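You operate a simulated robot arm through the tools that you are given. There is no shell and no other tool.

You run a simulated robot arm. Do the job below in one go: nothing can be reset, and whatever is moved stays where it is left.

Task
Tidy up at the top of the long table. At the end: the loan slip block (marked "RED") is on the top of the steel cabinet; the purple connector is on the blue metal box; the white cable spool (marked "PHONO") is on the top of the steel cabinet; the red fob stands on top of the white carton (marked "LEADS"); whatever was shut is shut again. Leave all else as you found it, and nothing knocked over. Set down upright: loan slip block.
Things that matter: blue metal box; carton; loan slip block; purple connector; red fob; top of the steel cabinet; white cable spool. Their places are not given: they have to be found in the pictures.

Only the result counts: the job must be done as asked and must still hold three seconds after the hand-in. Knocking over, shifting, dropping, spilling or breaking anything else fails it.

Robot
A 7-joint arm with a two-finger parallel gripper, fixed in place. Base frame: the origin is at the foot of the arm, x ahead of it, y to its left, z up; the work surface is at about z = 800. Readings come in mm, rad, newtons and seconds.
With the tool pointing down near the work surface it reaches from about 240 to 680 mm from the base axis. Its first joint turns from -1.152 to 1.152 rad. Payload 2.4 kg.
Tool frame: the origin (TCP) lies between the finger pads and is the grasp point; the fingertips stand 30 mm ahead of it; z points along the fingers, y is the line along which they close. Largest opening 94 mm; finger width 28, thickness 10; the body of the gripper, 50 by 96 mm, starts 55 mm behind the TCP.
Orientation is that of the tool frame in the base frame, as a unit quaternion [x, y, z, w]. With the fingers straight down and closing along the base's y, the tool's x points along the base's -x, its y along +y and its z along -z.

Tools
- The arm moves only by the tool nudge_tool. Its argument "deltas" is a list of rows, each a list of 7 numbers: the turn, a rotation vector about the base's x, y, z in degrees, then the shift along the base's x, y, z in mm, then the closure, from 0 (fully open) to 1 (shut). In form: [[rx, ry, rz, tx, ty, tz, claw], ...]. A call has 1 to 20 rows; each row shifts and turns the commanded pose from where the row before left it. Each row takes 0.2 s and may step no farther than 50 mm and 0.15 rad from the row before; otherwise, or with a gripper value out of range, the whole call is refused. A pose out of reach is approached as far as the arm can. The call stops where the force on the tool passes 40 N (or 10 N more than at its start, if that is more) or the arm is blocked; 0.2 s more then pass. Each finger travels about 153 mm/s and halts on what it meets, pressing with about 29 N; the grip force reading is that of the motor and also rises with nothing between the fingers. The clock runs only during rows and for 0.2 s after the last one: add rows that do not move to give the fingers time. The reply holds the time, the measured pose of the TCP, the force on the tool along the base axes, the opening and the grip force, in the units named above and with some noise, with the torque about the TCP (base axes, N m) and any sound that the robot's microphone picked up.
- Cameras (640 x 400 px; columns grow to the right, rows downward): "scene" is fixed at [32.2, 483.5, 1423.7]; the picture's right is [-0.74, -0.67, 0.00], its down [-0.51, 0.56, -0.66] and it looks along [0.44, -0.49, -0.75] (base axes); focal length 338 px, centre (320, 200). "wrist" rides on the gripper at [76, 14, -103] in the tool frame; the picture's right is [-0.18, 0.98, 0.00], its down [-0.75, -0.14, -0.64] and it looks along [-0.63, -0.12, 0.77] (tool axes); focal length 243 px, centre (320, 200).
- get_image(camera): a new picture of that camera. The clock stands still meanwhile.
- locate(camera, pixels): there is no depth. For up to 12 entries [column, row, z] of the newest picture of that camera ("zoom" is the newest enlarged one), the place [x, y] in the base frame at which the ray of that pixel passes the height z, good to about 3 mm. The clock stands still meanwhile.
- close_up(camera, box): a new picture of the part [left, top, right, bottom] of that camera's present view, enlarged. The clock stands still meanwhile.
- close_job(): hands the job in; it is judged then, once.

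Leave the gripper open and the arm clear of the work at the hand-in unless told otherwise.

The tools are called after "Call:" as a command line: name --pt "numbers of a row" for each row, then --argument value for the rest, lists and objects as JSON in quotes. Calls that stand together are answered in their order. nudge_tool: Moves the arm, as the interface text tells. Its arguments: {"type":"object","properties":{"deltas":{"type":"array","items":{"type":"array","items":{"type":"number"}}}},"required":["deltas"]} The other tools are called the same way: get_image (camera) takes a picture; locate (camera, pixels) gives the place at which the rays of pixels pass given heights; close_up (camera, box) takes an enlarged picture of a part of a camera's view; close_job () hands the job in.

At the start:

```text
clock: 0.0
ee_pos: [393.1, 261.1, 1118.8]
ee_rot: [0.001, 1.0, -0.001, 0.0]
force: [-0.3, -0.7, 0.3]
torque: [0.02, 0.01, 0.0]
width: 93.8
grip_force: 0.1
```

scene: 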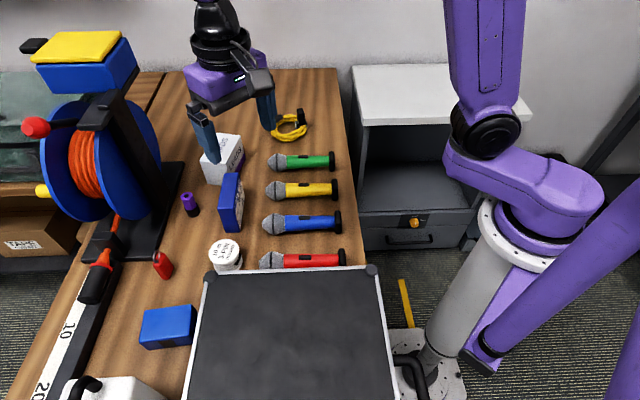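
wrist: 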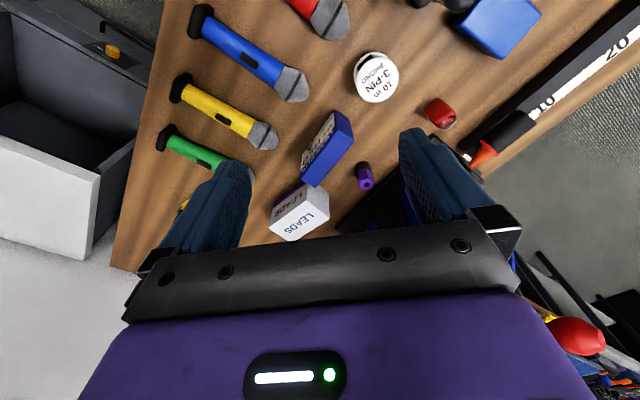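

I start by looking more closely at the work area: the objects around pixels (150-250, 130-350) in the scene and the steel cabinet at (430, 100-240).

Call:
close_up --camera "scene" --box '[130, 110, 350, 280]'

Call:
close_up --camera "scene" --box '[330, 40, 560, 260]'

Call:
close_up --camera "scene" --box '[0, 200, 260, 400]'

Call:
close_up --camera "wrist" --box '[150, 0, 560, 250]'

```text
2.35 times, centred on (240, 195) of scene
```

zoom: 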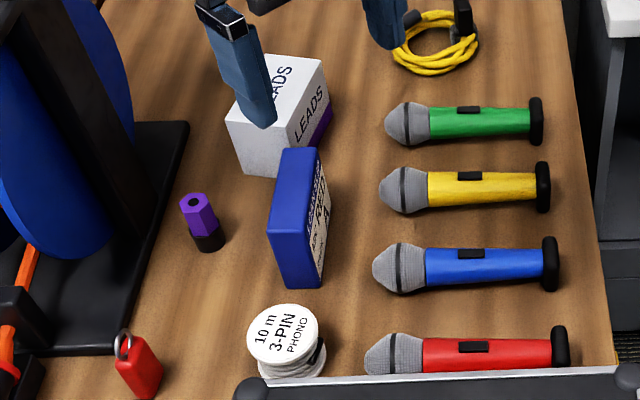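

```text
1.82 times, centred on (445, 150) of scene
```

zoom: 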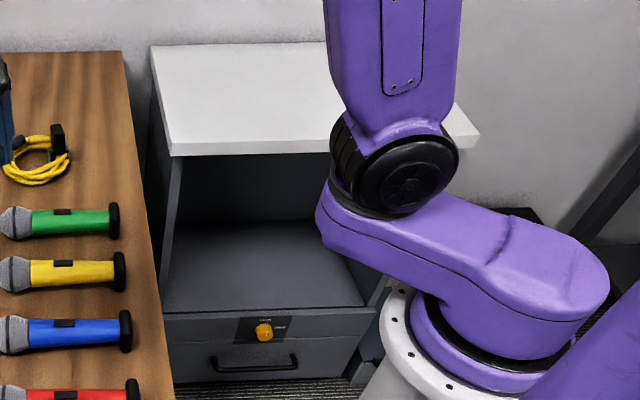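

```text
2.00 times, centred on (130, 300) of scene
```

zoom: 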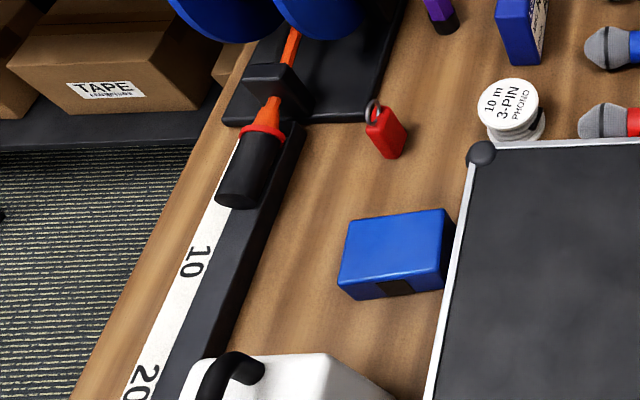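

```text
1.56 times, centred on (355, 125) of wrist
```

zoom: 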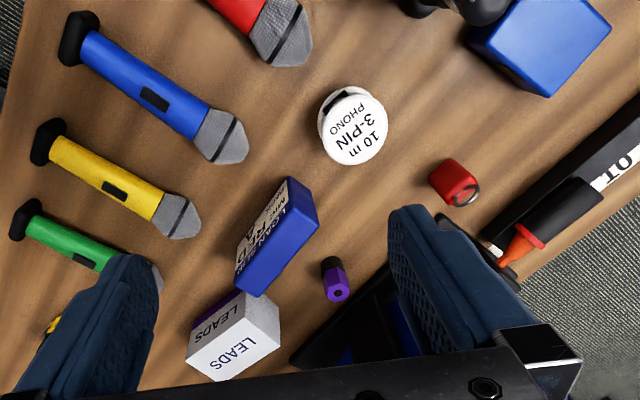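

The blue block reads "LOANED ... RED". I want to read labels clearly and check the other blue thing on the reel post at (85, 60), and locate the cabinet top by comparing rays from the two cameras.

Call:
close_up --camera "scene" --box '[0, 20, 200, 150]'

Call:
close_up --camera "wrist" --box '[250, 90, 410, 250]'

Call:
close_up --camera "wrist" --box '[0, 0, 200, 270]'

Call:
locate --camera "scene" --pixels '[[353, 67, 800], [353, 67, 900], [353, 67, 700], [366, 121, 700], [366, 121, 800], [366, 121, 900], [532, 115, 800], [532, 115, 900], [532, 115, 700], [430, 100, 800]]'

Call:
locate --camera "wrist" --pixels '[[100, 176, 700], [100, 176, 800], [100, 176, 900], [0, 135, 700], [0, 135, 800], [0, 135, 900], [90, 258, 700], [90, 258, 800], [90, 258, 900]]'

```text
3.08 times, centred on (100, 85) of scene
```

zoom: 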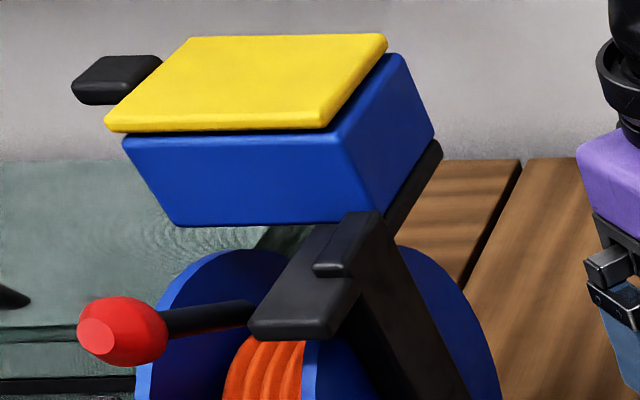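

```text
2.50 times, centred on (330, 170) of wrist
```

zoom: 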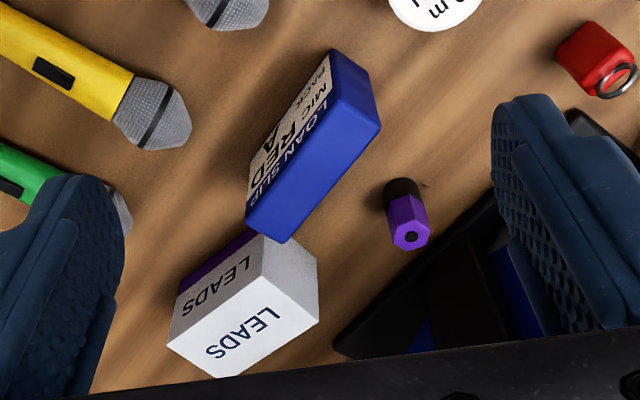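

```text
1.48 times, centred on (100, 135) of wrist
```

zoom: 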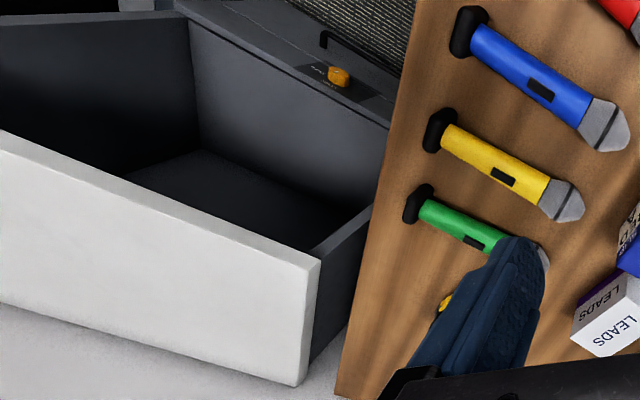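

```text
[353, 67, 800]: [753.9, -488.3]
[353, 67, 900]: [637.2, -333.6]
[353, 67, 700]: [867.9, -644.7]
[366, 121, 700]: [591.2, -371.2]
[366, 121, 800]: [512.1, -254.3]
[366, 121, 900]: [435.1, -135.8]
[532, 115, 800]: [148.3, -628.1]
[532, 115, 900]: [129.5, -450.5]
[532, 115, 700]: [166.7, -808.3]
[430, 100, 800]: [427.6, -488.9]
```

```text
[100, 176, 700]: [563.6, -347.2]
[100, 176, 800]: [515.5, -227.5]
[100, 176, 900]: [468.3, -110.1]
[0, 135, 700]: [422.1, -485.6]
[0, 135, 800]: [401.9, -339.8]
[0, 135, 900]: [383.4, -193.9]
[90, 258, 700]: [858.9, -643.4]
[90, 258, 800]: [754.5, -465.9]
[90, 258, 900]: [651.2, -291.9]
```

The block reads "LOAN SLIP / MIC RED A"; the carton "LEADS"; the spool "10 m 3-PIN PHONO". The cabinet is turned by about 45° with its light top near z≈800. Now I get rough table positions of the objects' feet.

Call:
get_image --camera "scene"

Call:
locate --camera "scene" --pixels '[[162, 272, 800], [168, 340, 800], [226, 262, 800], [194, 213, 800], [232, 228, 800], [215, 182, 800], [85, 250, 800], [182, 165, 800], [145, 260, 800], [206, 272, 800], [370, 268, 800], [340, 90, 800]]'

Call:
locate --camera "wrist" --pixels '[[440, 112, 800], [500, 40, 800], [375, 85, 800], [363, 172, 800], [325, 155, 840], [300, 215, 840], [360, 165, 800], [335, 185, 800]]'

```text
taken
```

scene: 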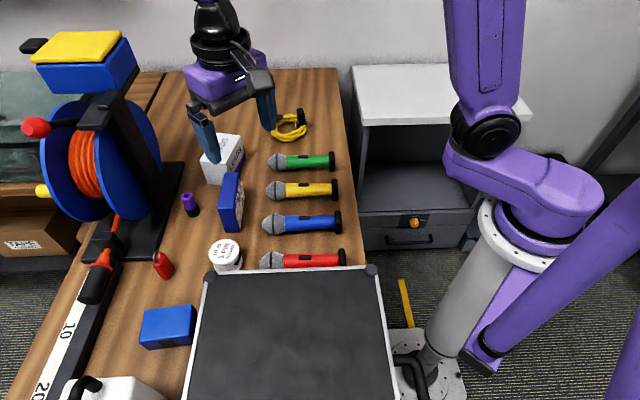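

```text
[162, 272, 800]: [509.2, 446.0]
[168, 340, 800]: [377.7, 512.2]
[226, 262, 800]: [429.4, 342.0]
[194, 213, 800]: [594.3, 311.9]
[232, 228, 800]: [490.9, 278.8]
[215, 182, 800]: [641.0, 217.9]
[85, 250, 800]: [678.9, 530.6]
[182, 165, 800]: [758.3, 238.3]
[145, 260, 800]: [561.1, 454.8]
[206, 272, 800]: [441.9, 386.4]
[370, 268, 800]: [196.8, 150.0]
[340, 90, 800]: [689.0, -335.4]
```

```text
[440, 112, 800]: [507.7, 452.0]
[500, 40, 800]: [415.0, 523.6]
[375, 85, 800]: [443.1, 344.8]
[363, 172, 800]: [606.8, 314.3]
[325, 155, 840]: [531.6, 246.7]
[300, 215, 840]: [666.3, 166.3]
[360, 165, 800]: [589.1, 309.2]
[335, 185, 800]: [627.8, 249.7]
```

Rough places: fob ≈(508,449), blue box ≈(390,512), spool ≈(435,345), connector ≈(597,311), block ≈(505,262), carton ≈(655,190). I now lower the wrist camera a bit over this group, staying well above everything, for a better look.

Call:
nudge_tool --pt "0 0 0 10 0 -40 0" --pt "0 0 0 10 0 -40 0" --pt "0 0 0 10 0 -30 0" --pt "0 0 0 0 0 0 0"

Call:
get_image --camera "wrist"

```text
clock: 1.0
ee_pos: [423.6, 262.5, 1005.0]
ee_rot: [0.0, 1.0, 0.001, 0.0]
force: [-0.1, 0.2, 0.3]
torque: [-0.04, 0.04, 0.01]
width: 93.9
grip_force: 0.2
```

```text
taken
```

wrist: 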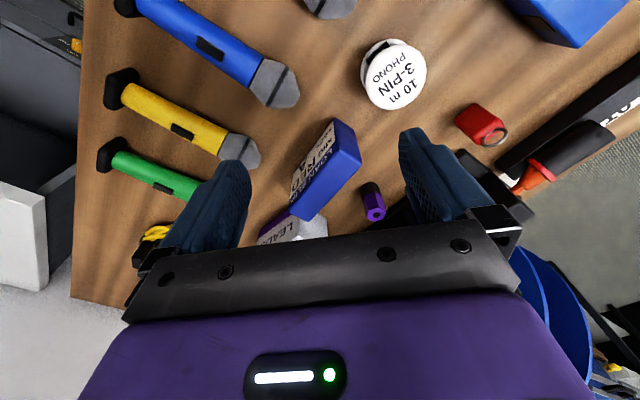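

The palm hides the far part; the block at (325,165) and spool at (393,75) are clear. I enlarge these.

Call:
close_up --camera "wrist" --box '[240, 20, 440, 240]'

Call:
close_up --camera "scene" --box '[170, 110, 260, 280]'

```text
1.82 times, centred on (340, 130) of wrist
```

zoom: 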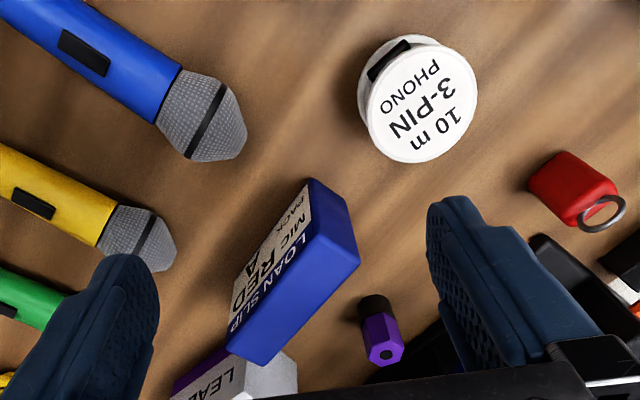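

```text
2.35 times, centred on (215, 195) of scene
```

zoom: 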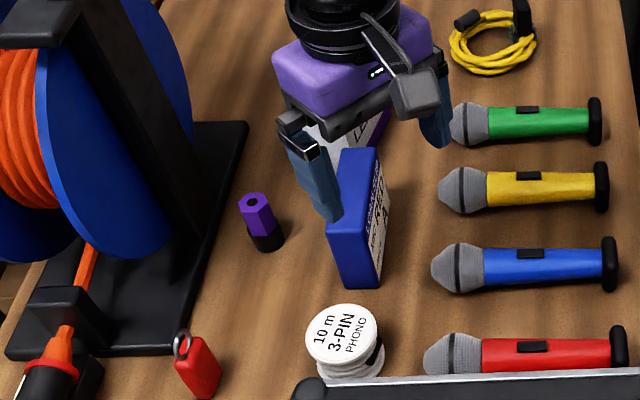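

I triangulate the block: its top corners in the scene (219,204), (234,203), (225,173), (239,174.6) and in the wrist (341,152), (352,164), (308,221), (288,211); also the spool rim and connector.

Call:
get_image --camera "scene"

Call:
locate --camera "scene" --pixels '[[224.8, 232.4, 800], [240.5, 231.2, 800], [219.3, 204.4, 860], [219.3, 204.4, 880], [234.1, 203.5, 860], [234.1, 203.5, 880], [225.6, 172.9, 860], [225.6, 172.9, 880], [239.3, 174.6, 860], [239.3, 174.6, 880]]'

Call:
locate --camera "wrist" --pixels '[[341.1, 152, 860], [341.1, 152, 880], [351.9, 164.1, 860], [351.9, 164.1, 880], [308.1, 220.7, 860], [308.1, 220.7, 880], [288.4, 210.8, 860], [288.4, 210.8, 880], [333.4, 118, 800]]'

```text
taken
```

scene: 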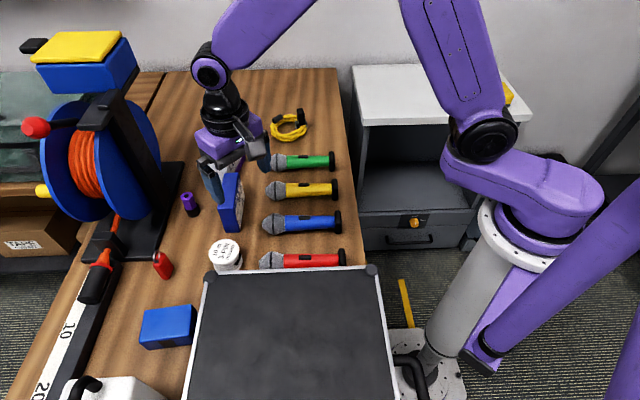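

```text
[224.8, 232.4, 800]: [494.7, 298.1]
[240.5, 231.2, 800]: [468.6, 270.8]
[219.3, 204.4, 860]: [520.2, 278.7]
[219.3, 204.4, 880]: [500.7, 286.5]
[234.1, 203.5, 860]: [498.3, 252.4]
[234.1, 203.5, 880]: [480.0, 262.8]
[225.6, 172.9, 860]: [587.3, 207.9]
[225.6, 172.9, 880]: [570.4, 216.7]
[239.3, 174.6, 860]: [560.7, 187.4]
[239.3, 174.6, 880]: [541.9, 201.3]
```

```text
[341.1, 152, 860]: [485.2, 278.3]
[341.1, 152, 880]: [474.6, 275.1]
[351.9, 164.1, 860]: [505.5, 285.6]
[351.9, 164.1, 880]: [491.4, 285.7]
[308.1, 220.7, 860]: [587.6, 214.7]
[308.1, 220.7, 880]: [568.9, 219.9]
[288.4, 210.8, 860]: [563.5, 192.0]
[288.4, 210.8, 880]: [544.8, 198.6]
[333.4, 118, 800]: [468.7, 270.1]
```

The block is about 95 × 37 mm, roughly 88 mm tall, standing at about (515,248) with its long side at −45°. A yellow item now shows on the cabinet top at (507,93), so I swing the arm over to the cabinet at a safe height to inspect the top.

Call:
nudge_tool --pt "0 0 0 0 0 45 0" --pt "0 0 0 0 -20 45 0" --pt "0 0 0 0 -50 0 0" --pt "0 0 0 0 -50 0 0" --pt "0 0 0 0 -50 0 0" --pt "0 0 0 0 -50 0 0" --pt "0 0 0 0 -50 0 0" --pt "0 0 0 0 -50 0 0" --pt "0 0 0 0 -50 0 0" --pt "0 0 0 0 -50 0 0" --pt "0 0 0 0 -50 0 0" --pt "0 0 0 0 -50 0 0" --pt "0 0 0 0 0 0 0"

Call:
get_image --camera "wrist"

Call:
get_image --camera "scene"

```text
clock: 3.8
ee_pos: [422.4, -258.5, 1098.2]
ee_rot: [0.0, 1.0, 0.001, 0.0]
force: [-0.7, 0.2, 0.3]
torque: [-0.01, 0.03, -0.04]
width: 93.9
grip_force: 0.1
```

```text
taken
```

wrist: 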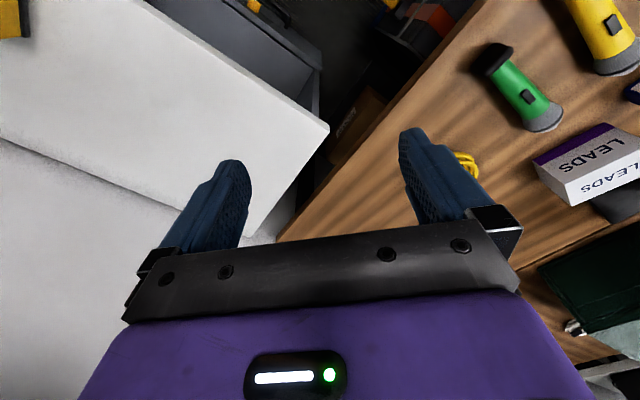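

```text
taken
```

scene: 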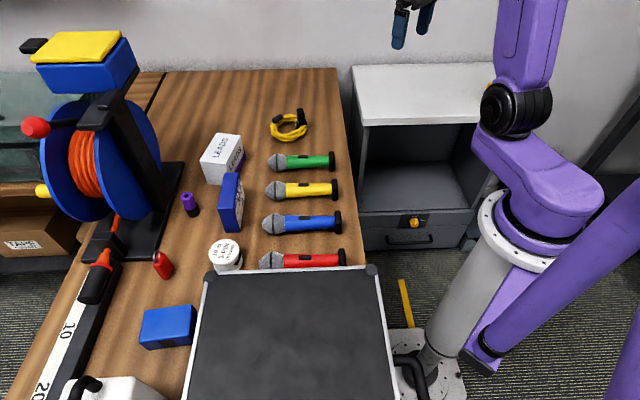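

The cabinet top is the big pale slab; its front corner is at wrist (328,129). I compute rays of matching corners for the height and look closer at both pictures.

Call:
close_up --camera "scene" --box '[340, 50, 540, 175]'

Call:
close_up --camera "wrist" --box '[0, 0, 340, 250]'

Call:
locate --camera "wrist" --pixels '[[328, 130, 760], [328, 130, 800], [328, 130, 840], [145, 0, 800], [0, 140, 800], [245, 240, 800], [190, 205, 800], [10, 30, 800], [28, 38, 800]]'

Call:
locate --camera "scene" --pixels '[[366, 126, 760], [366, 126, 800], [366, 126, 840], [364, 118, 760], [364, 118, 800], [364, 118, 840], [352, 66, 800], [480, 112, 800]]'

```text
3.20 times, centred on (440, 112) of scene
```

zoom: 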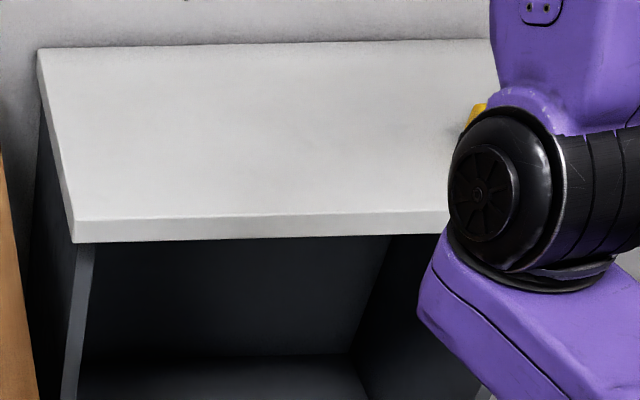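

```text
1.60 times, centred on (170, 125) of wrist
```

zoom: 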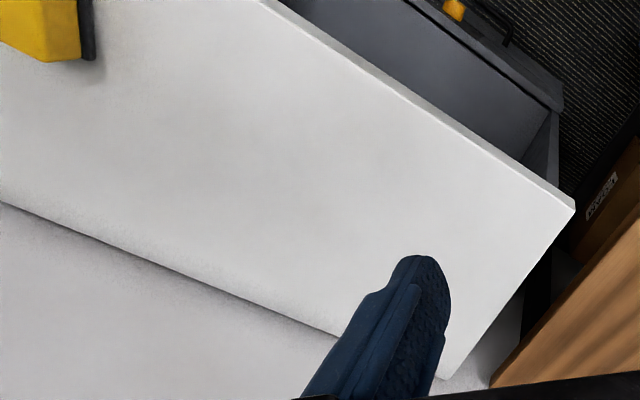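

```text
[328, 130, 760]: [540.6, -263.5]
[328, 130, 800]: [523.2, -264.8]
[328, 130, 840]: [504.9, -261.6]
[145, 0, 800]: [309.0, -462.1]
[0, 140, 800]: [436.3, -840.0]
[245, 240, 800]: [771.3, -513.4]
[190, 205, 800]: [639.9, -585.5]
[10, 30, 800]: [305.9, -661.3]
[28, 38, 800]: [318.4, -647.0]
```

```text
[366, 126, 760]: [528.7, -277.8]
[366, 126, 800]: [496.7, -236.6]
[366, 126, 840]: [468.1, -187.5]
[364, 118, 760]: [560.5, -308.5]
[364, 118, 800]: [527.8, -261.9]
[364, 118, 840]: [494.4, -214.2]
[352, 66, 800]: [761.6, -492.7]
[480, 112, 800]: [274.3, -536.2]
```

The cabinet top is level with z≈800; its front corner nearest the table is at (525,-263), the front edge running towards (-0.7,-0.7), and the yellow item is far off at about (315,-650). Now, with the arm out of the way, I measure the table objects in the scene view.

Call:
close_up --camera "scene" --box '[170, 120, 270, 220]'

Call:
close_up --camera "scene" --box '[130, 225, 250, 360]'

Call:
close_up --camera "wrist" --box '[500, 90, 640, 220]'

```text
4.00 times, centred on (220, 170) of scene
```

zoom: 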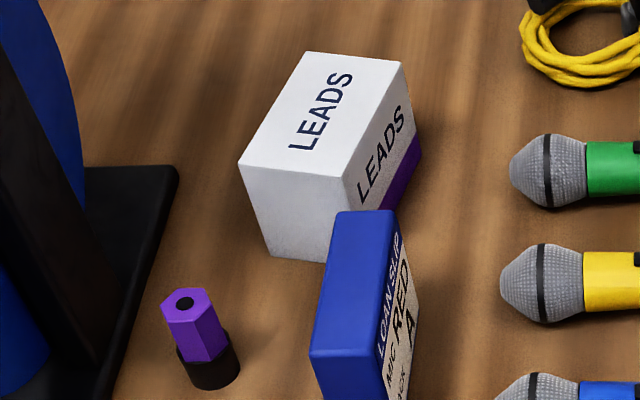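

```text
2.96 times, centred on (190, 292) of scene
```

zoom: 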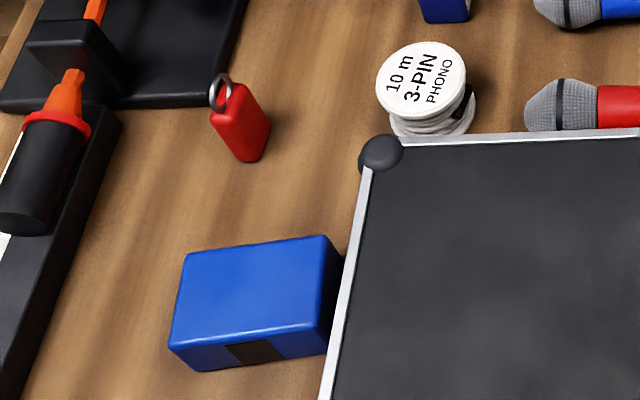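

```text
3.08 times, centred on (570, 155) of wrist
```

zoom: 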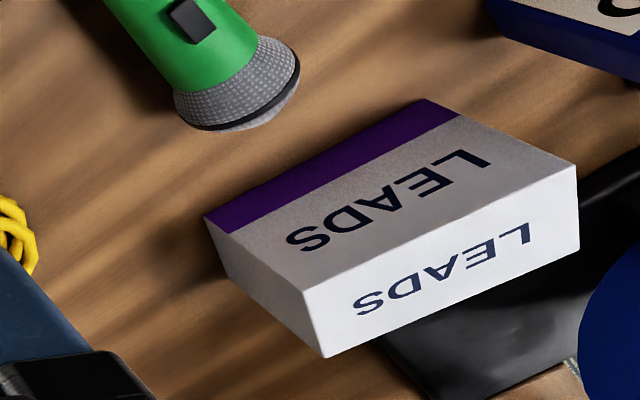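

I locate carton corners from the enlarged wrist view and from the scene, for two heights each, plus connector, fob, spool and blue box features.

Call:
locate --camera "zoom" --pixels '[[303, 292, 850], [303, 292, 870], [577, 167, 850], [577, 167, 870], [580, 250, 850], [580, 250, 870], [325, 357, 850], [325, 357, 870], [205, 217, 800], [425, 99, 800]]'

Call:
locate --camera "scene" --pixels '[[216.25, 133, 850], [216.25, 133, 870], [240, 135.5, 850], [240, 135.5, 870], [226.25, 165.5, 850], [226.25, 165.5, 870], [199.5, 161.25, 850], [199.5, 161.25, 870], [207.5, 183.25, 800], [245, 158, 800]]'

Call:
locate --camera "scene" --pixels '[[192, 215, 800], [186.5, 196, 840], [186.5, 196, 850], [186.5, 196, 860], [162, 277, 800], [173.5, 273, 800], [172, 309, 800], [232, 265, 800]]'

```text
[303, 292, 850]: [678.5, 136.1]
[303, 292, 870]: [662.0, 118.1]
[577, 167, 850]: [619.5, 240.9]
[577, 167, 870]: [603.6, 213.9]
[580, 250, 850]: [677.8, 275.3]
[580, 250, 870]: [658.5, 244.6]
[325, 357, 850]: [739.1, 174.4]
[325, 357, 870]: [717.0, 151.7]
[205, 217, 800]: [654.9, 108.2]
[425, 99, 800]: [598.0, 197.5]
```

```text
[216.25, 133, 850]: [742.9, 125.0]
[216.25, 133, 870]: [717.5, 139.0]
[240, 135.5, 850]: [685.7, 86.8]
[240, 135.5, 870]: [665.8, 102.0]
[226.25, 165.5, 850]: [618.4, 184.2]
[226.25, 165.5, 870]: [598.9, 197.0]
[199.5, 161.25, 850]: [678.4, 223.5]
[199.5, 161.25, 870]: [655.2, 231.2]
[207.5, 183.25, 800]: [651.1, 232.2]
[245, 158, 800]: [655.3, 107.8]
```

```text
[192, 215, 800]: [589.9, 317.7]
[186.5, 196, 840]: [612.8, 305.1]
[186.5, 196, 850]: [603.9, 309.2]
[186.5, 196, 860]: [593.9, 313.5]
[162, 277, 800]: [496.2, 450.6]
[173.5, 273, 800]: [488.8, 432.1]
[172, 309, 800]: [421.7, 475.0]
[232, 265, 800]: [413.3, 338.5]
```

The carton's top is at z≈878, centred near (651,172), long side about −56°. I start with the loan slip block: swing back over it with the tool turned −45° about z so the fingers close across its 37 mm thickness, stopping high for a check picture.

Call:
nudge_tool --pt "0 0 -3.75 7.76 42.2 0 0" --pt "0 0 -3.75 7.76 42.2 0 0" --pt "0 0 -3.75 7.76 42.2 0 0" --pt "0 0 -3.75 7.76 42.2 0 0" --pt "0 0 -3.75 7.76 42.2 0 0" --pt "0 0 -3.75 7.76 42.2 0 0" --pt "0 0 -3.75 7.76 42.2 0 0" --pt "0 0 -3.75 7.76 42.2 0 0" --pt "0 0 -3.75 7.76 42.2 0 0" --pt "0 0 -3.75 7.76 42.2 0 0" --pt "0 0 -3.75 7.76 42.2 0 0" --pt "0 0 -3.75 7.76 42.2 0 0" --pt "0 0 0 0 0 -45 0" --pt "0 0 0 0 0 -45 0" --pt "0 0 0 0 0 0 0"

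Call:
get_image --camera "wrist"

Call:
get_image --camera "scene"

```text
clock: 7.0
ee_pos: [518.2, 248.4, 1007.4]
ee_rot: [0.382, 0.924, -0.001, 0.0]
force: [0.3, 0.1, -0.1]
torque: [0.03, 0.0, 0.0]
width: 94.0
grip_force: 0.0
```

```text
taken
```

wrist: 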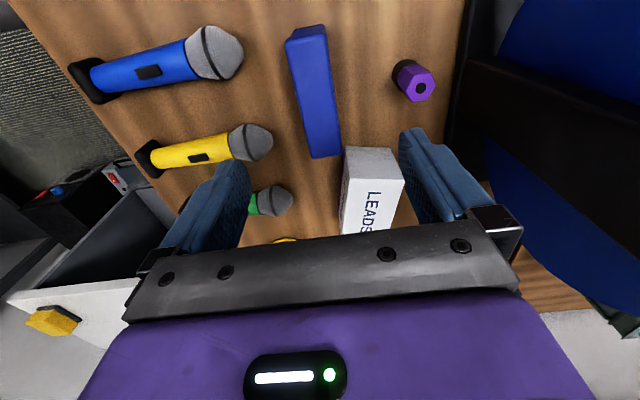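

```text
taken
```

scene: 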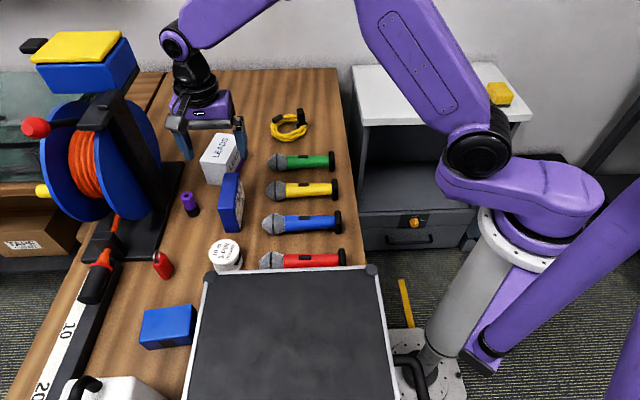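

The block top shows at (288-341, 28-158) almost under the fingers. I enlarge it and locate its top corners at z≈888.

Call:
close_up --camera "wrist" --box '[240, 0, 460, 240]'

Call:
locate --camera "wrist" --pixels '[[291, 43, 888], [326, 33, 888], [341, 154, 888], [311, 158, 888], [286, 41, 800], [402, 75, 800], [421, 88, 855]]'

```text
1.67 times, centred on (350, 120) of wrist
```

zoom: 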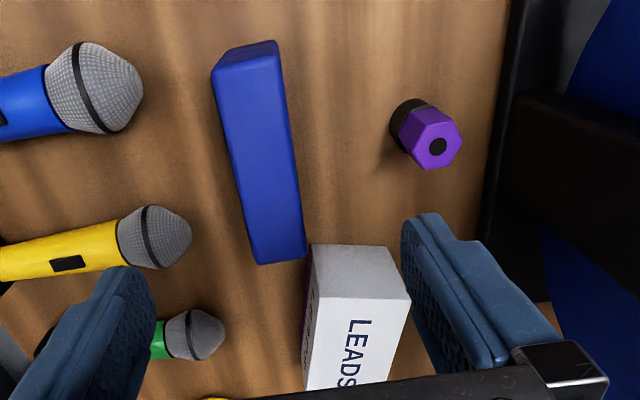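

```text
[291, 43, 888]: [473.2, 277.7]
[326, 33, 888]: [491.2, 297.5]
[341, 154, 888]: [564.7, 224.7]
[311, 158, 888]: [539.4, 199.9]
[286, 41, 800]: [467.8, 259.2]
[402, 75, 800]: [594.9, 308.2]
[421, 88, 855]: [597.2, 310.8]
```

The block's centre is (516.5, 249.5) at −46°, matching my tool angle. I lower the open fingers around it to TCP z≈848 (fingertips 818).

Call:
nudge_tool --pt "0 0 0 -1 1 -40 0" --pt "0 0 0 0 0 -40 0" --pt "0 0 0 0 0 -40 0" --pt "0 0 0 0 0 -25 0" --pt "0 0 0 0 0 -14 0" --pt "0 0 0 0 0 0 0"

Call:
close_up --camera "scene" --box '[150, 110, 310, 260]'

Call:
get_image --camera "wrist"

```text
clock: 8.4
ee_pos: [516.9, 248.9, 849.5]
ee_rot: [0.382, 0.924, 0.0, 0.0]
force: [0.3, 0.4, 0.2]
torque: [-0.01, 0.0, -0.04]
width: 94.0
grip_force: 0.1
```

```text
2.67 times, centred on (230, 185) of scene
```

zoom: 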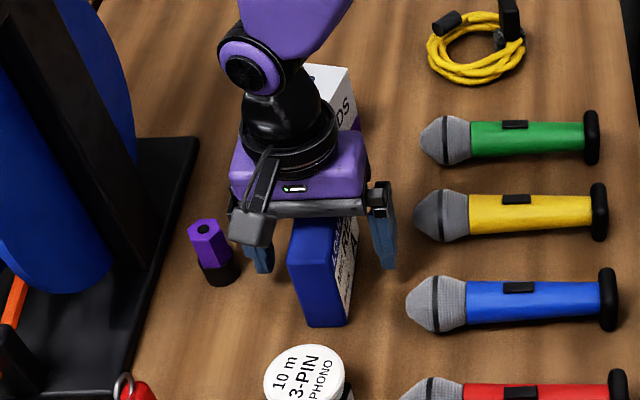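

```text
taken
```

wrist: 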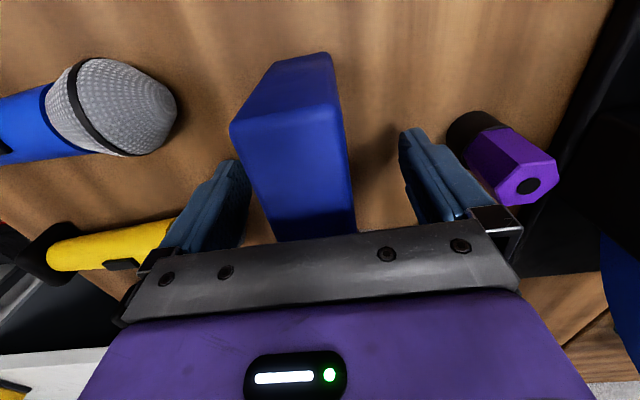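

The block stands between the fingers with no contact (force ≈0). I close on it.

Call:
nudge_tool --pt "0 0 0 0 0 0 0.4" --pt "0 0 0 0 0 0 0.8" --pt "0 0 0 0 0 0 1" --pt "0 0 0 0 0 0 1"

```text
clock: 9.4
ee_pos: [517.7, 247.7, 849.9]
ee_rot: [0.382, 0.924, 0.0, 0.0]
force: [-0.4, -0.2, 0.1]
torque: [-0.01, 0.02, 0.02]
width: 38.1
grip_force: 28.4
```

Held (38.1 mm, 28 N). I lift it straight up.

Call:
nudge_tool --pt "0 0 0 0 0 10 1" --pt "0 0 0 0 0 30 1" --pt "0 0 0 0 0 40 1" --pt "0 0 0 0 0 40 1" --pt "0 0 0 0 0 30 1" --pt "0 0 0 0 0 0 1"

Call:
get_image --camera "scene"

```text
clock: 10.8
ee_pos: [516.4, 247.4, 1000.0]
ee_rot: [0.382, 0.924, 0.0, 0.0]
force: [-0.1, 0.4, -2.0]
torque: [0.0, 0.01, 0.0]
width: 38.0
grip_force: 29.6
```

```text
taken
```

scene: 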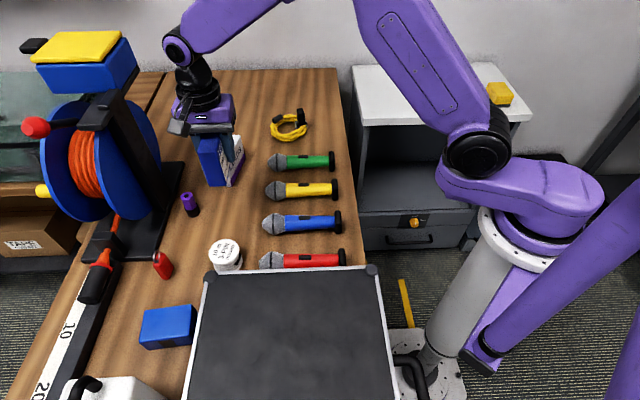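

The block is lifted (about 2 N), with free clearance. I carry it at z=1000 across to above the cabinet top at (504,-383).

Call:
nudge_tool --pt "0 0 0 -0.886 -45.03 0 1" --pt "0 0 0 -0.886 -45.03 0 1" --pt "0 0 0 -0.886 -45.03 0 1" --pt "0 0 0 -0.886 -45.03 0 1" --pt "0 0 0 -0.886 -45.03 0 1" --pt "0 0 0 -0.886 -45.03 0 1" --pt "0 0 0 -0.886 -45.03 0 1" --pt "0 0 0 -0.886 -45.03 0 1" --pt "0 0 0 -0.886 -45.03 0 1" --pt "0 0 0 -0.886 -45.03 0 1" --pt "0 0 0 -0.886 -45.03 0 1" --pt "0 0 0 -0.886 -45.03 0 1" --pt "0 0 0 -0.886 -45.03 0 1" --pt "0 0 0 -0.886 -45.03 0 1" --pt "0 0 0 0 0 0 1"

Call:
get_image --camera "scene"

Call:
get_image --camera "wrist"

```text
clock: 14.0
ee_pos: [504.3, -380.5, 999.2]
ee_rot: [0.383, 0.924, 0.0, 0.0]
force: [-0.1, -1.3, -1.4]
torque: [-0.01, 0.01, 0.03]
width: 38.1
grip_force: 29.0
```

```text
taken
```

scene: 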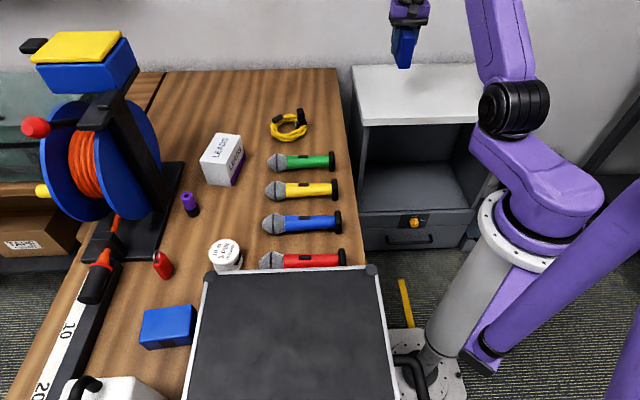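

```text
taken
```

wrist: 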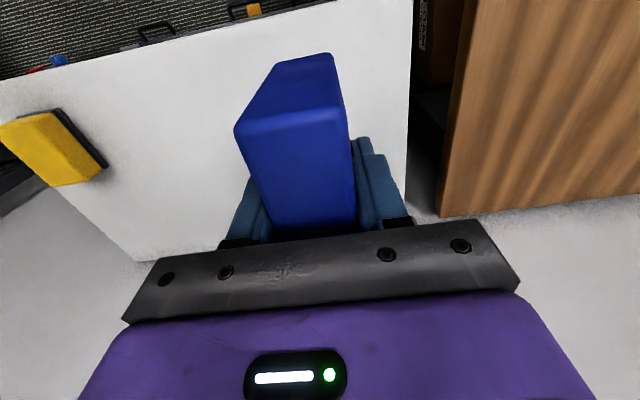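

The block hangs over the middle of the slab, well inside the edges. I lower it to about 10 mm above the slab, then creep.

Call:
nudge_tool --pt "0 0 0 0 0 -40 1" --pt "0 0 0 0 0 -40 1" --pt "0 0 0 0 0 -40 1" --pt "0 0 0 0 0 -15 1" --pt "0 0 0 0 0 0 1"

Call:
close_up --camera "scene" --box '[340, 20, 540, 145]'

```text
clock: 15.2
ee_pos: [502.4, -383.3, 863.3]
ee_rot: [0.382, 0.924, 0.0, 0.0]
force: [0.4, 0.3, -1.9]
torque: [0.0, -0.01, -0.01]
width: 37.7
grip_force: 28.9
```

```text
3.20 times, centred on (440, 82) of scene
```

zoom: 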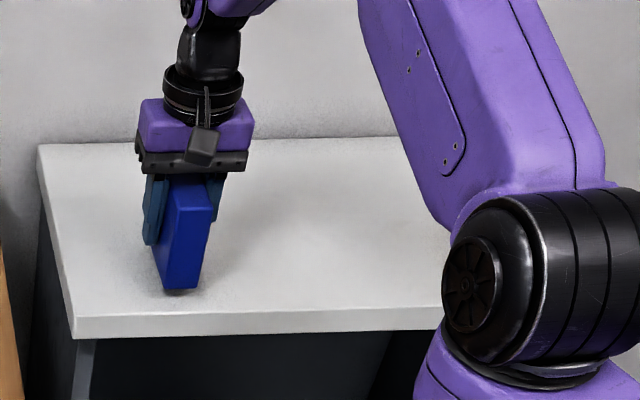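

Still free, with a shadow gap of about 10 mm under the block. I creep down in small steps and watch the vertical force.

Call:
nudge_tool --pt "0 0 0 0 0 -3 1" --pt "0 0 0 0 0 -3 1" --pt "0 0 0 0 0 -2 1" --pt "0 0 0 0 0 0 1"

```text
clock: 16.2
ee_pos: [503.4, -380.4, 856.5]
ee_rot: [0.383, 0.924, 0.0, 0.0]
force: [0.4, -0.5, -0.7]
torque: [0.0, -0.01, -0.01]
width: 38.2
grip_force: 29.0
```

Nothing solid yet (force −0.7, within noise). I continue in 2 mm steps.

Call:
nudge_tool --pt "0 0 0 0 0 -2 1" --pt "0 0 0 0 0 0 1"

Call:
nudge_tool --pt "0 0 0 0 0 -1.5 1" --pt "0 0 0 0 0 0 1"

```text
clock: 16.8
ee_pos: [503.8, -382.7, 853.1]
ee_rot: [0.383, 0.924, 0.0, -0.001]
force: [0.1, 1.2, -1.4]
torque: [-0.03, 0.01, 0.0]
width: 38.2
grip_force: 29.0
```

```text
clock: 17.4
ee_pos: [504.4, -381.7, 852.4]
ee_rot: [0.383, 0.924, 0.0, 0.0]
force: [0.3, -1.1, -1.1]
torque: [0.01, -0.02, 0.0]
width: 38.4
grip_force: 29.2
```

Call:
nudge_tool --pt "0 0 0 0 0 -1.5 1" --pt "0 0 0 0 0 0 1"

Call:
close_up --camera "scene" --box '[370, 60, 440, 130]'

```text
clock: 18.0
ee_pos: [504.8, -382.3, 850.4]
ee_rot: [0.382, 0.924, 0.0, 0.0]
force: [0.2, -0.9, -0.7]
torque: [-0.03, -0.01, -0.01]
width: 38.2
grip_force: 28.8
```

```text
5.71 times, centred on (405, 95) of scene
```

zoom: 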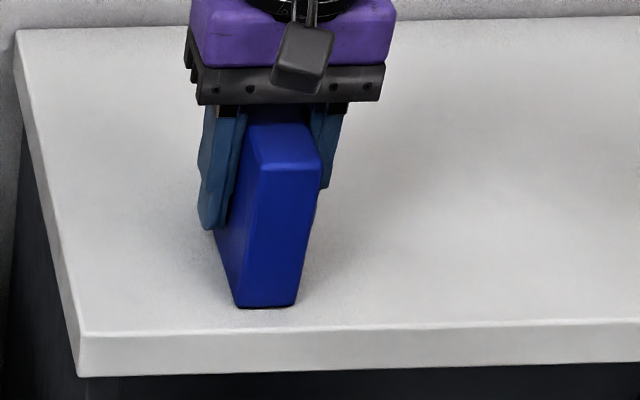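

Very near the slab now, no clear push yet. I keep lowering 1.5 mm at a time.

Call:
nudge_tool --pt "0 0 0 0 0 -1.5 1" --pt "0 0 0 0 0 0 1"

Call:
nudge_tool --pt "0 0 0 0 0 -1.5 1" --pt "0 0 0 0 0 0 1"

```text
clock: 18.6
ee_pos: [503.5, -382.0, 850.4]
ee_rot: [0.383, 0.924, 0.001, 0.001]
force: [-1.1, -0.2, 8.4]
torque: [0.38, 0.41, 0.07]
width: 38.0
grip_force: 29.5
```

```text
clock: 19.2
ee_pos: [504.9, -381.4, 849.2]
ee_rot: [0.383, 0.924, -0.001, 0.003]
force: [-5.9, 0.5, 22.8]
torque: [-0.08, 0.05, 0.01]
width: 38.0
grip_force: 29.1
```

Contact: +23 N. I relieve by 2 mm and open the fingers gently.

Call:
nudge_tool --pt "0 0 0 0 0 2 1" --pt "0 0 0 0 0 0 1"

Call:
nudge_tool --pt "0 0 0 0 0 0 0.5" --pt "0 0 0 0 0 0 0.2" --pt "0 0 0 0 0 0 0" --pt "0 0 0 0 0 0 0"

```text
clock: 19.8
ee_pos: [503.8, -381.6, 848.6]
ee_rot: [0.383, 0.924, 0.0, 0.0]
force: [1.4, -2.9, 7.4]
torque: [-0.46, -0.41, -0.06]
width: 38.0
grip_force: 28.7
```

```text
clock: 20.8
ee_pos: [504.7, -382.5, 849.2]
ee_rot: [0.383, 0.924, 0.0, 0.0]
force: [0.8, 0.1, 0.0]
torque: [-0.01, -0.02, 0.01]
width: 93.9
grip_force: 0.0
```

The fingers are open and free. I rise straight up and check how the block stands.

Call:
nudge_tool --pt "0 0 0 0 0 20 0" --pt "0 0 0 0 0 40 0" --pt "0 0 0 0 0 45 0" --pt "0 0 0 0 0 45 0" --pt "0 0 0 0 0 45 0" --pt "0 0 0 0 0 0 0"

Call:
close_up --camera "scene" --box '[340, 20, 540, 145]'

Call:
get_image --camera "wrist"

```text
clock: 22.2
ee_pos: [503.8, -381.3, 1046.7]
ee_rot: [0.383, 0.924, 0.0, -0.001]
force: [0.1, -0.9, -0.1]
torque: [0.03, 0.0, -0.01]
width: 94.0
grip_force: 0.0
```

```text
3.20 times, centred on (440, 82) of scene
```

zoom: 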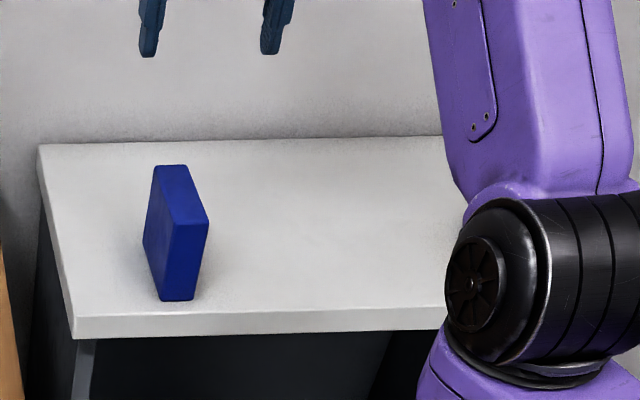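

```text
taken
```

wrist: 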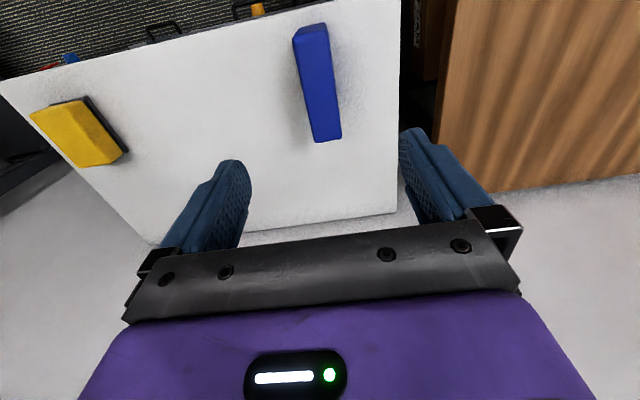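

The block stands upright on the slab with room all round. Next the spool: I swing back to above (435,345) at z≈1047 and look at its surroundings (case edge, red microphone).

Call:
nudge_tool --pt "0 0 0 -4.3 45.4 0 0" --pt "0 0 0 -4.3 45.4 0 0" --pt "0 0 0 -4.3 45.4 0 0" --pt "0 0 0 -4.3 45.4 0 0" --pt "0 0 0 -4.3 45.4 0 0" --pt "0 0 0 -4.3 45.4 0 0" --pt "0 0 0 -4.3 45.4 0 0" --pt "0 0 0 -4.3 45.4 0 0" --pt "0 0 0 -4.3 45.4 0 0" --pt "0 0 0 -4.3 45.4 0 0" --pt "0 0 0 -4.3 45.4 0 0" --pt "0 0 0 -4.3 45.4 0 0" --pt "0 0 0 -4.3 45.4 0 0" --pt "0 0 0 -4.3 45.4 0 0" --pt "0 0 0 -4.3 45.4 0 0" --pt "0 0 0 -4.3 45.4 0 0" --pt "0 0 0 0 0 0 0"

Call:
get_image --camera "wrist"

Call:
get_image --camera "scene"

```text
clock: 25.8
ee_pos: [434.1, 344.8, 1043.1]
ee_rot: [0.383, 0.924, 0.0, 0.0]
force: [0.3, 0.6, -0.7]
torque: [0.0, 0.03, 0.02]
width: 94.0
grip_force: 0.0
```

```text
taken
```

wrist: 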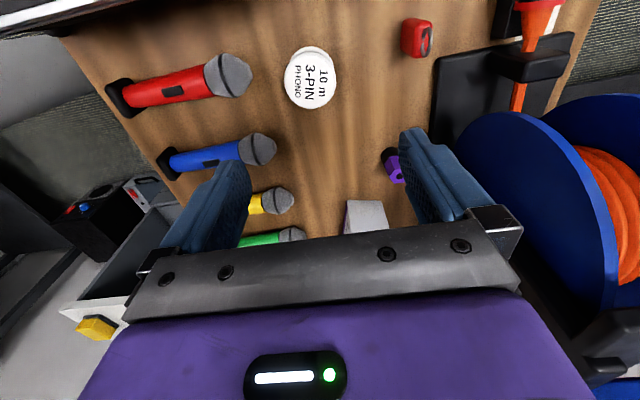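

```text
taken
```

scene: 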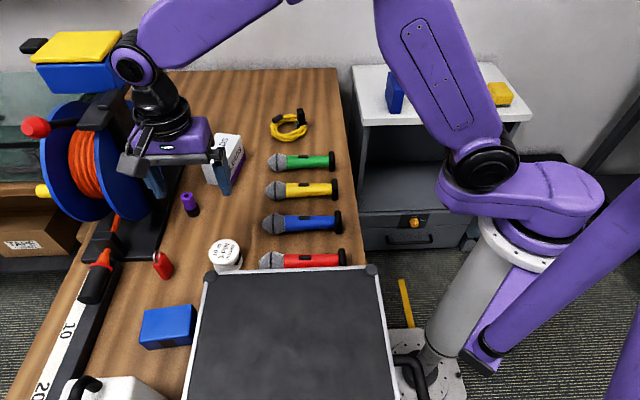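

The spool's top disc is at wrist (311,78); the case edge is at the top-left corner. I enlarge and triangulate.

Call:
close_up --camera "wrist" --box '[200, 0, 460, 160]'

Call:
close_up --camera "scene" --box '[190, 220, 290, 290]'

Call:
locate --camera "wrist" --pixels '[[310, 80, 820], [310, 80, 840], [310, 80, 860], [286, 80, 840], [336, 80, 840], [308, 48, 800], [130, 0, 850], [130, 0, 950], [65, 35, 800]]'

Call:
locate --camera "scene" --pixels '[[224.1, 251.5, 820], [224.1, 251.5, 840], [224.1, 251.5, 860], [209, 275, 900], [371, 270, 900]]'

```text
2.46 times, centred on (330, 80) of wrist
```

zoom: 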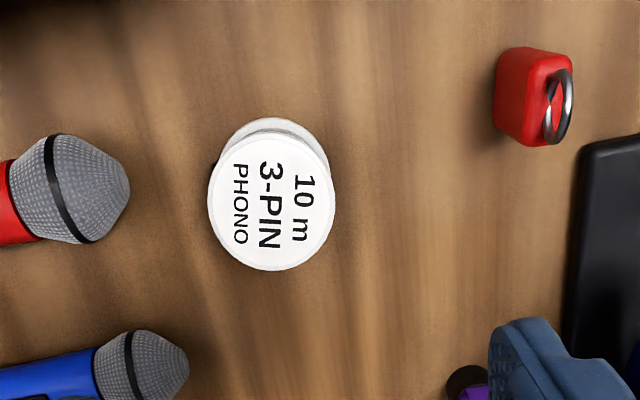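

```text
5.71 times, centred on (240, 255) of scene
```

zoom: 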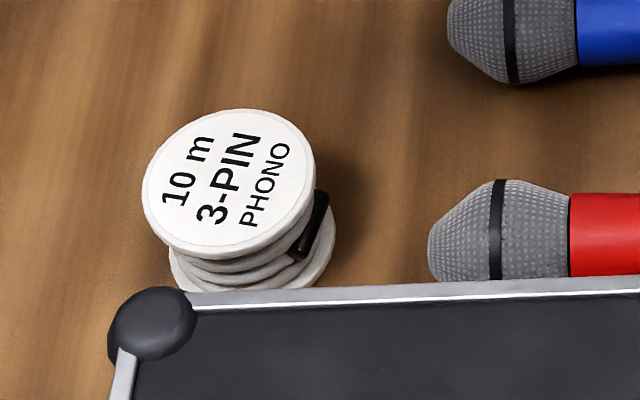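

```text
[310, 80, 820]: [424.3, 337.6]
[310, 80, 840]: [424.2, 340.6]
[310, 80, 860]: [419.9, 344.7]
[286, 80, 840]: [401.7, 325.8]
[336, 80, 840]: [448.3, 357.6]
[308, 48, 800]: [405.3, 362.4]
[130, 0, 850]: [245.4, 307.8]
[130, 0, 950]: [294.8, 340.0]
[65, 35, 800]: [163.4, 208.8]
```

```text
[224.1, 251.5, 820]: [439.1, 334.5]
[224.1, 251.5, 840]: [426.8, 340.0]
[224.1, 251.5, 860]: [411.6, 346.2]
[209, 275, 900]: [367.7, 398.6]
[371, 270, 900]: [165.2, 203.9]
```

The spool is centred at about (425,341), 58 mm across, top at z≈842. The gray case with the corner ball is near it, so I need the case's height; I enlarge the top-left of the wrist view.

Call:
close_up --camera "wrist" --box '[0, 0, 320, 130]'

Call:
close_up --camera "scene" --box '[160, 240, 440, 400]'

```text
2.00 times, centred on (160, 65) of wrist
```

zoom: 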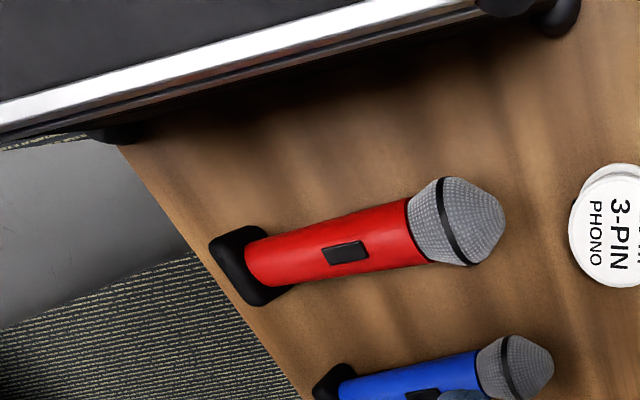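

```text
2.29 times, centred on (300, 320) of scene
```

zoom: 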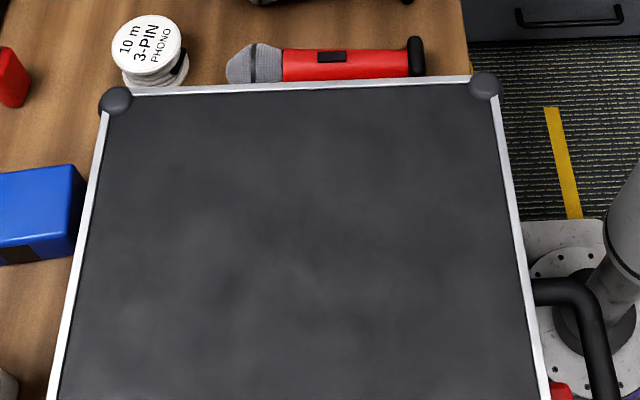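

I locate the case's lower corner ball (zoom 565,15) and upper one (zoom 505,3), plus the mic head tip at (503,215).

Call:
close_up --camera "wrist" --box '[0, 0, 320, 130]'

Call:
locate --camera "zoom" --pixels '[[565, 20, 800], [565, 20, 815], [505, 5, 850], [505, 5, 900], [505, 5, 950], [100, 137, 800], [503, 215, 815], [0, 120, 850], [0, 120, 900], [0, 120, 950]]'

Call:
locate --camera "scene" --pixels '[[209, 278, 850], [209, 278, 900], [209, 278, 950], [371, 270, 850], [371, 270, 950], [184, 400, 900], [396, 400, 900]]'

```text
2.00 times, centred on (160, 65) of wrist
```

zoom: 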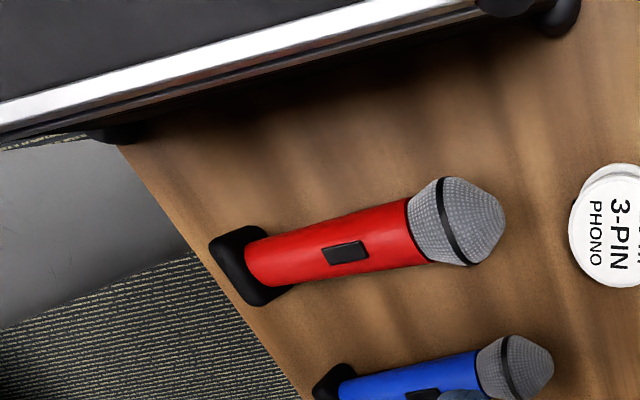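

```text
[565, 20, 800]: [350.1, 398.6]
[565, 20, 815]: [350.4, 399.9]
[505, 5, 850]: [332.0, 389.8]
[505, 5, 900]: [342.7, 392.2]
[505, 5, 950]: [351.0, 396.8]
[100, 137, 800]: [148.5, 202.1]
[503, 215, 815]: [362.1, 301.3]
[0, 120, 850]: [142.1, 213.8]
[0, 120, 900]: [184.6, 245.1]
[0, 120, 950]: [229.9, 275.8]
```

```text
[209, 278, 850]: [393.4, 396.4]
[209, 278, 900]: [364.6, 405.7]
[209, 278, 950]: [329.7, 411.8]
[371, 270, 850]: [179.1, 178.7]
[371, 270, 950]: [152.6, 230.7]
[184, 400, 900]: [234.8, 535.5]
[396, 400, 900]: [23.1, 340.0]
```

The case top is at z≈922 with its corner at (350,400), about 95 mm from the spool's centre; the mic tip is at (362,301). I turn the tool to +20° (fingers closing nearly along y, clear of the cable tab facing −x and camera clear of the case), and check above the spool.

Call:
nudge_tool --pt "0 0 7.25 -1 -0.5 0 0" --pt "0 0 7.25 -1 -0.5 0 0" --pt "0 0 7.25 -1 -0.5 0 0" --pt "0 0 7.25 -1 -0.5 0 0" --pt "0 0 7.25 -1 -0.5 0 0" --pt "0 0 7.25 -1 -0.5 0 0" --pt "0 0 7.25 -1 -0.5 0 0" --pt "0 0 7.25 -1 -0.5 0 0" --pt "0 0 7 -1 0 -40 0" --pt "0 0 0 0 0 -40 0" --pt "0 0 0 0 0 0 0"

Call:
get_image --camera "wrist"

```text
clock: 28.2
ee_pos: [427.9, 341.7, 966.5]
ee_rot: [-0.174, 0.985, -0.001, 0.0]
force: [-0.1, -0.1, 0.0]
torque: [0.01, 0.0, 0.04]
width: 94.0
grip_force: 0.0
```

```text
taken
```

wrist: 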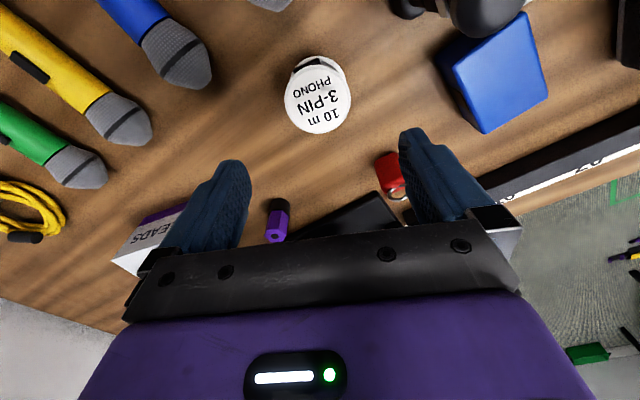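

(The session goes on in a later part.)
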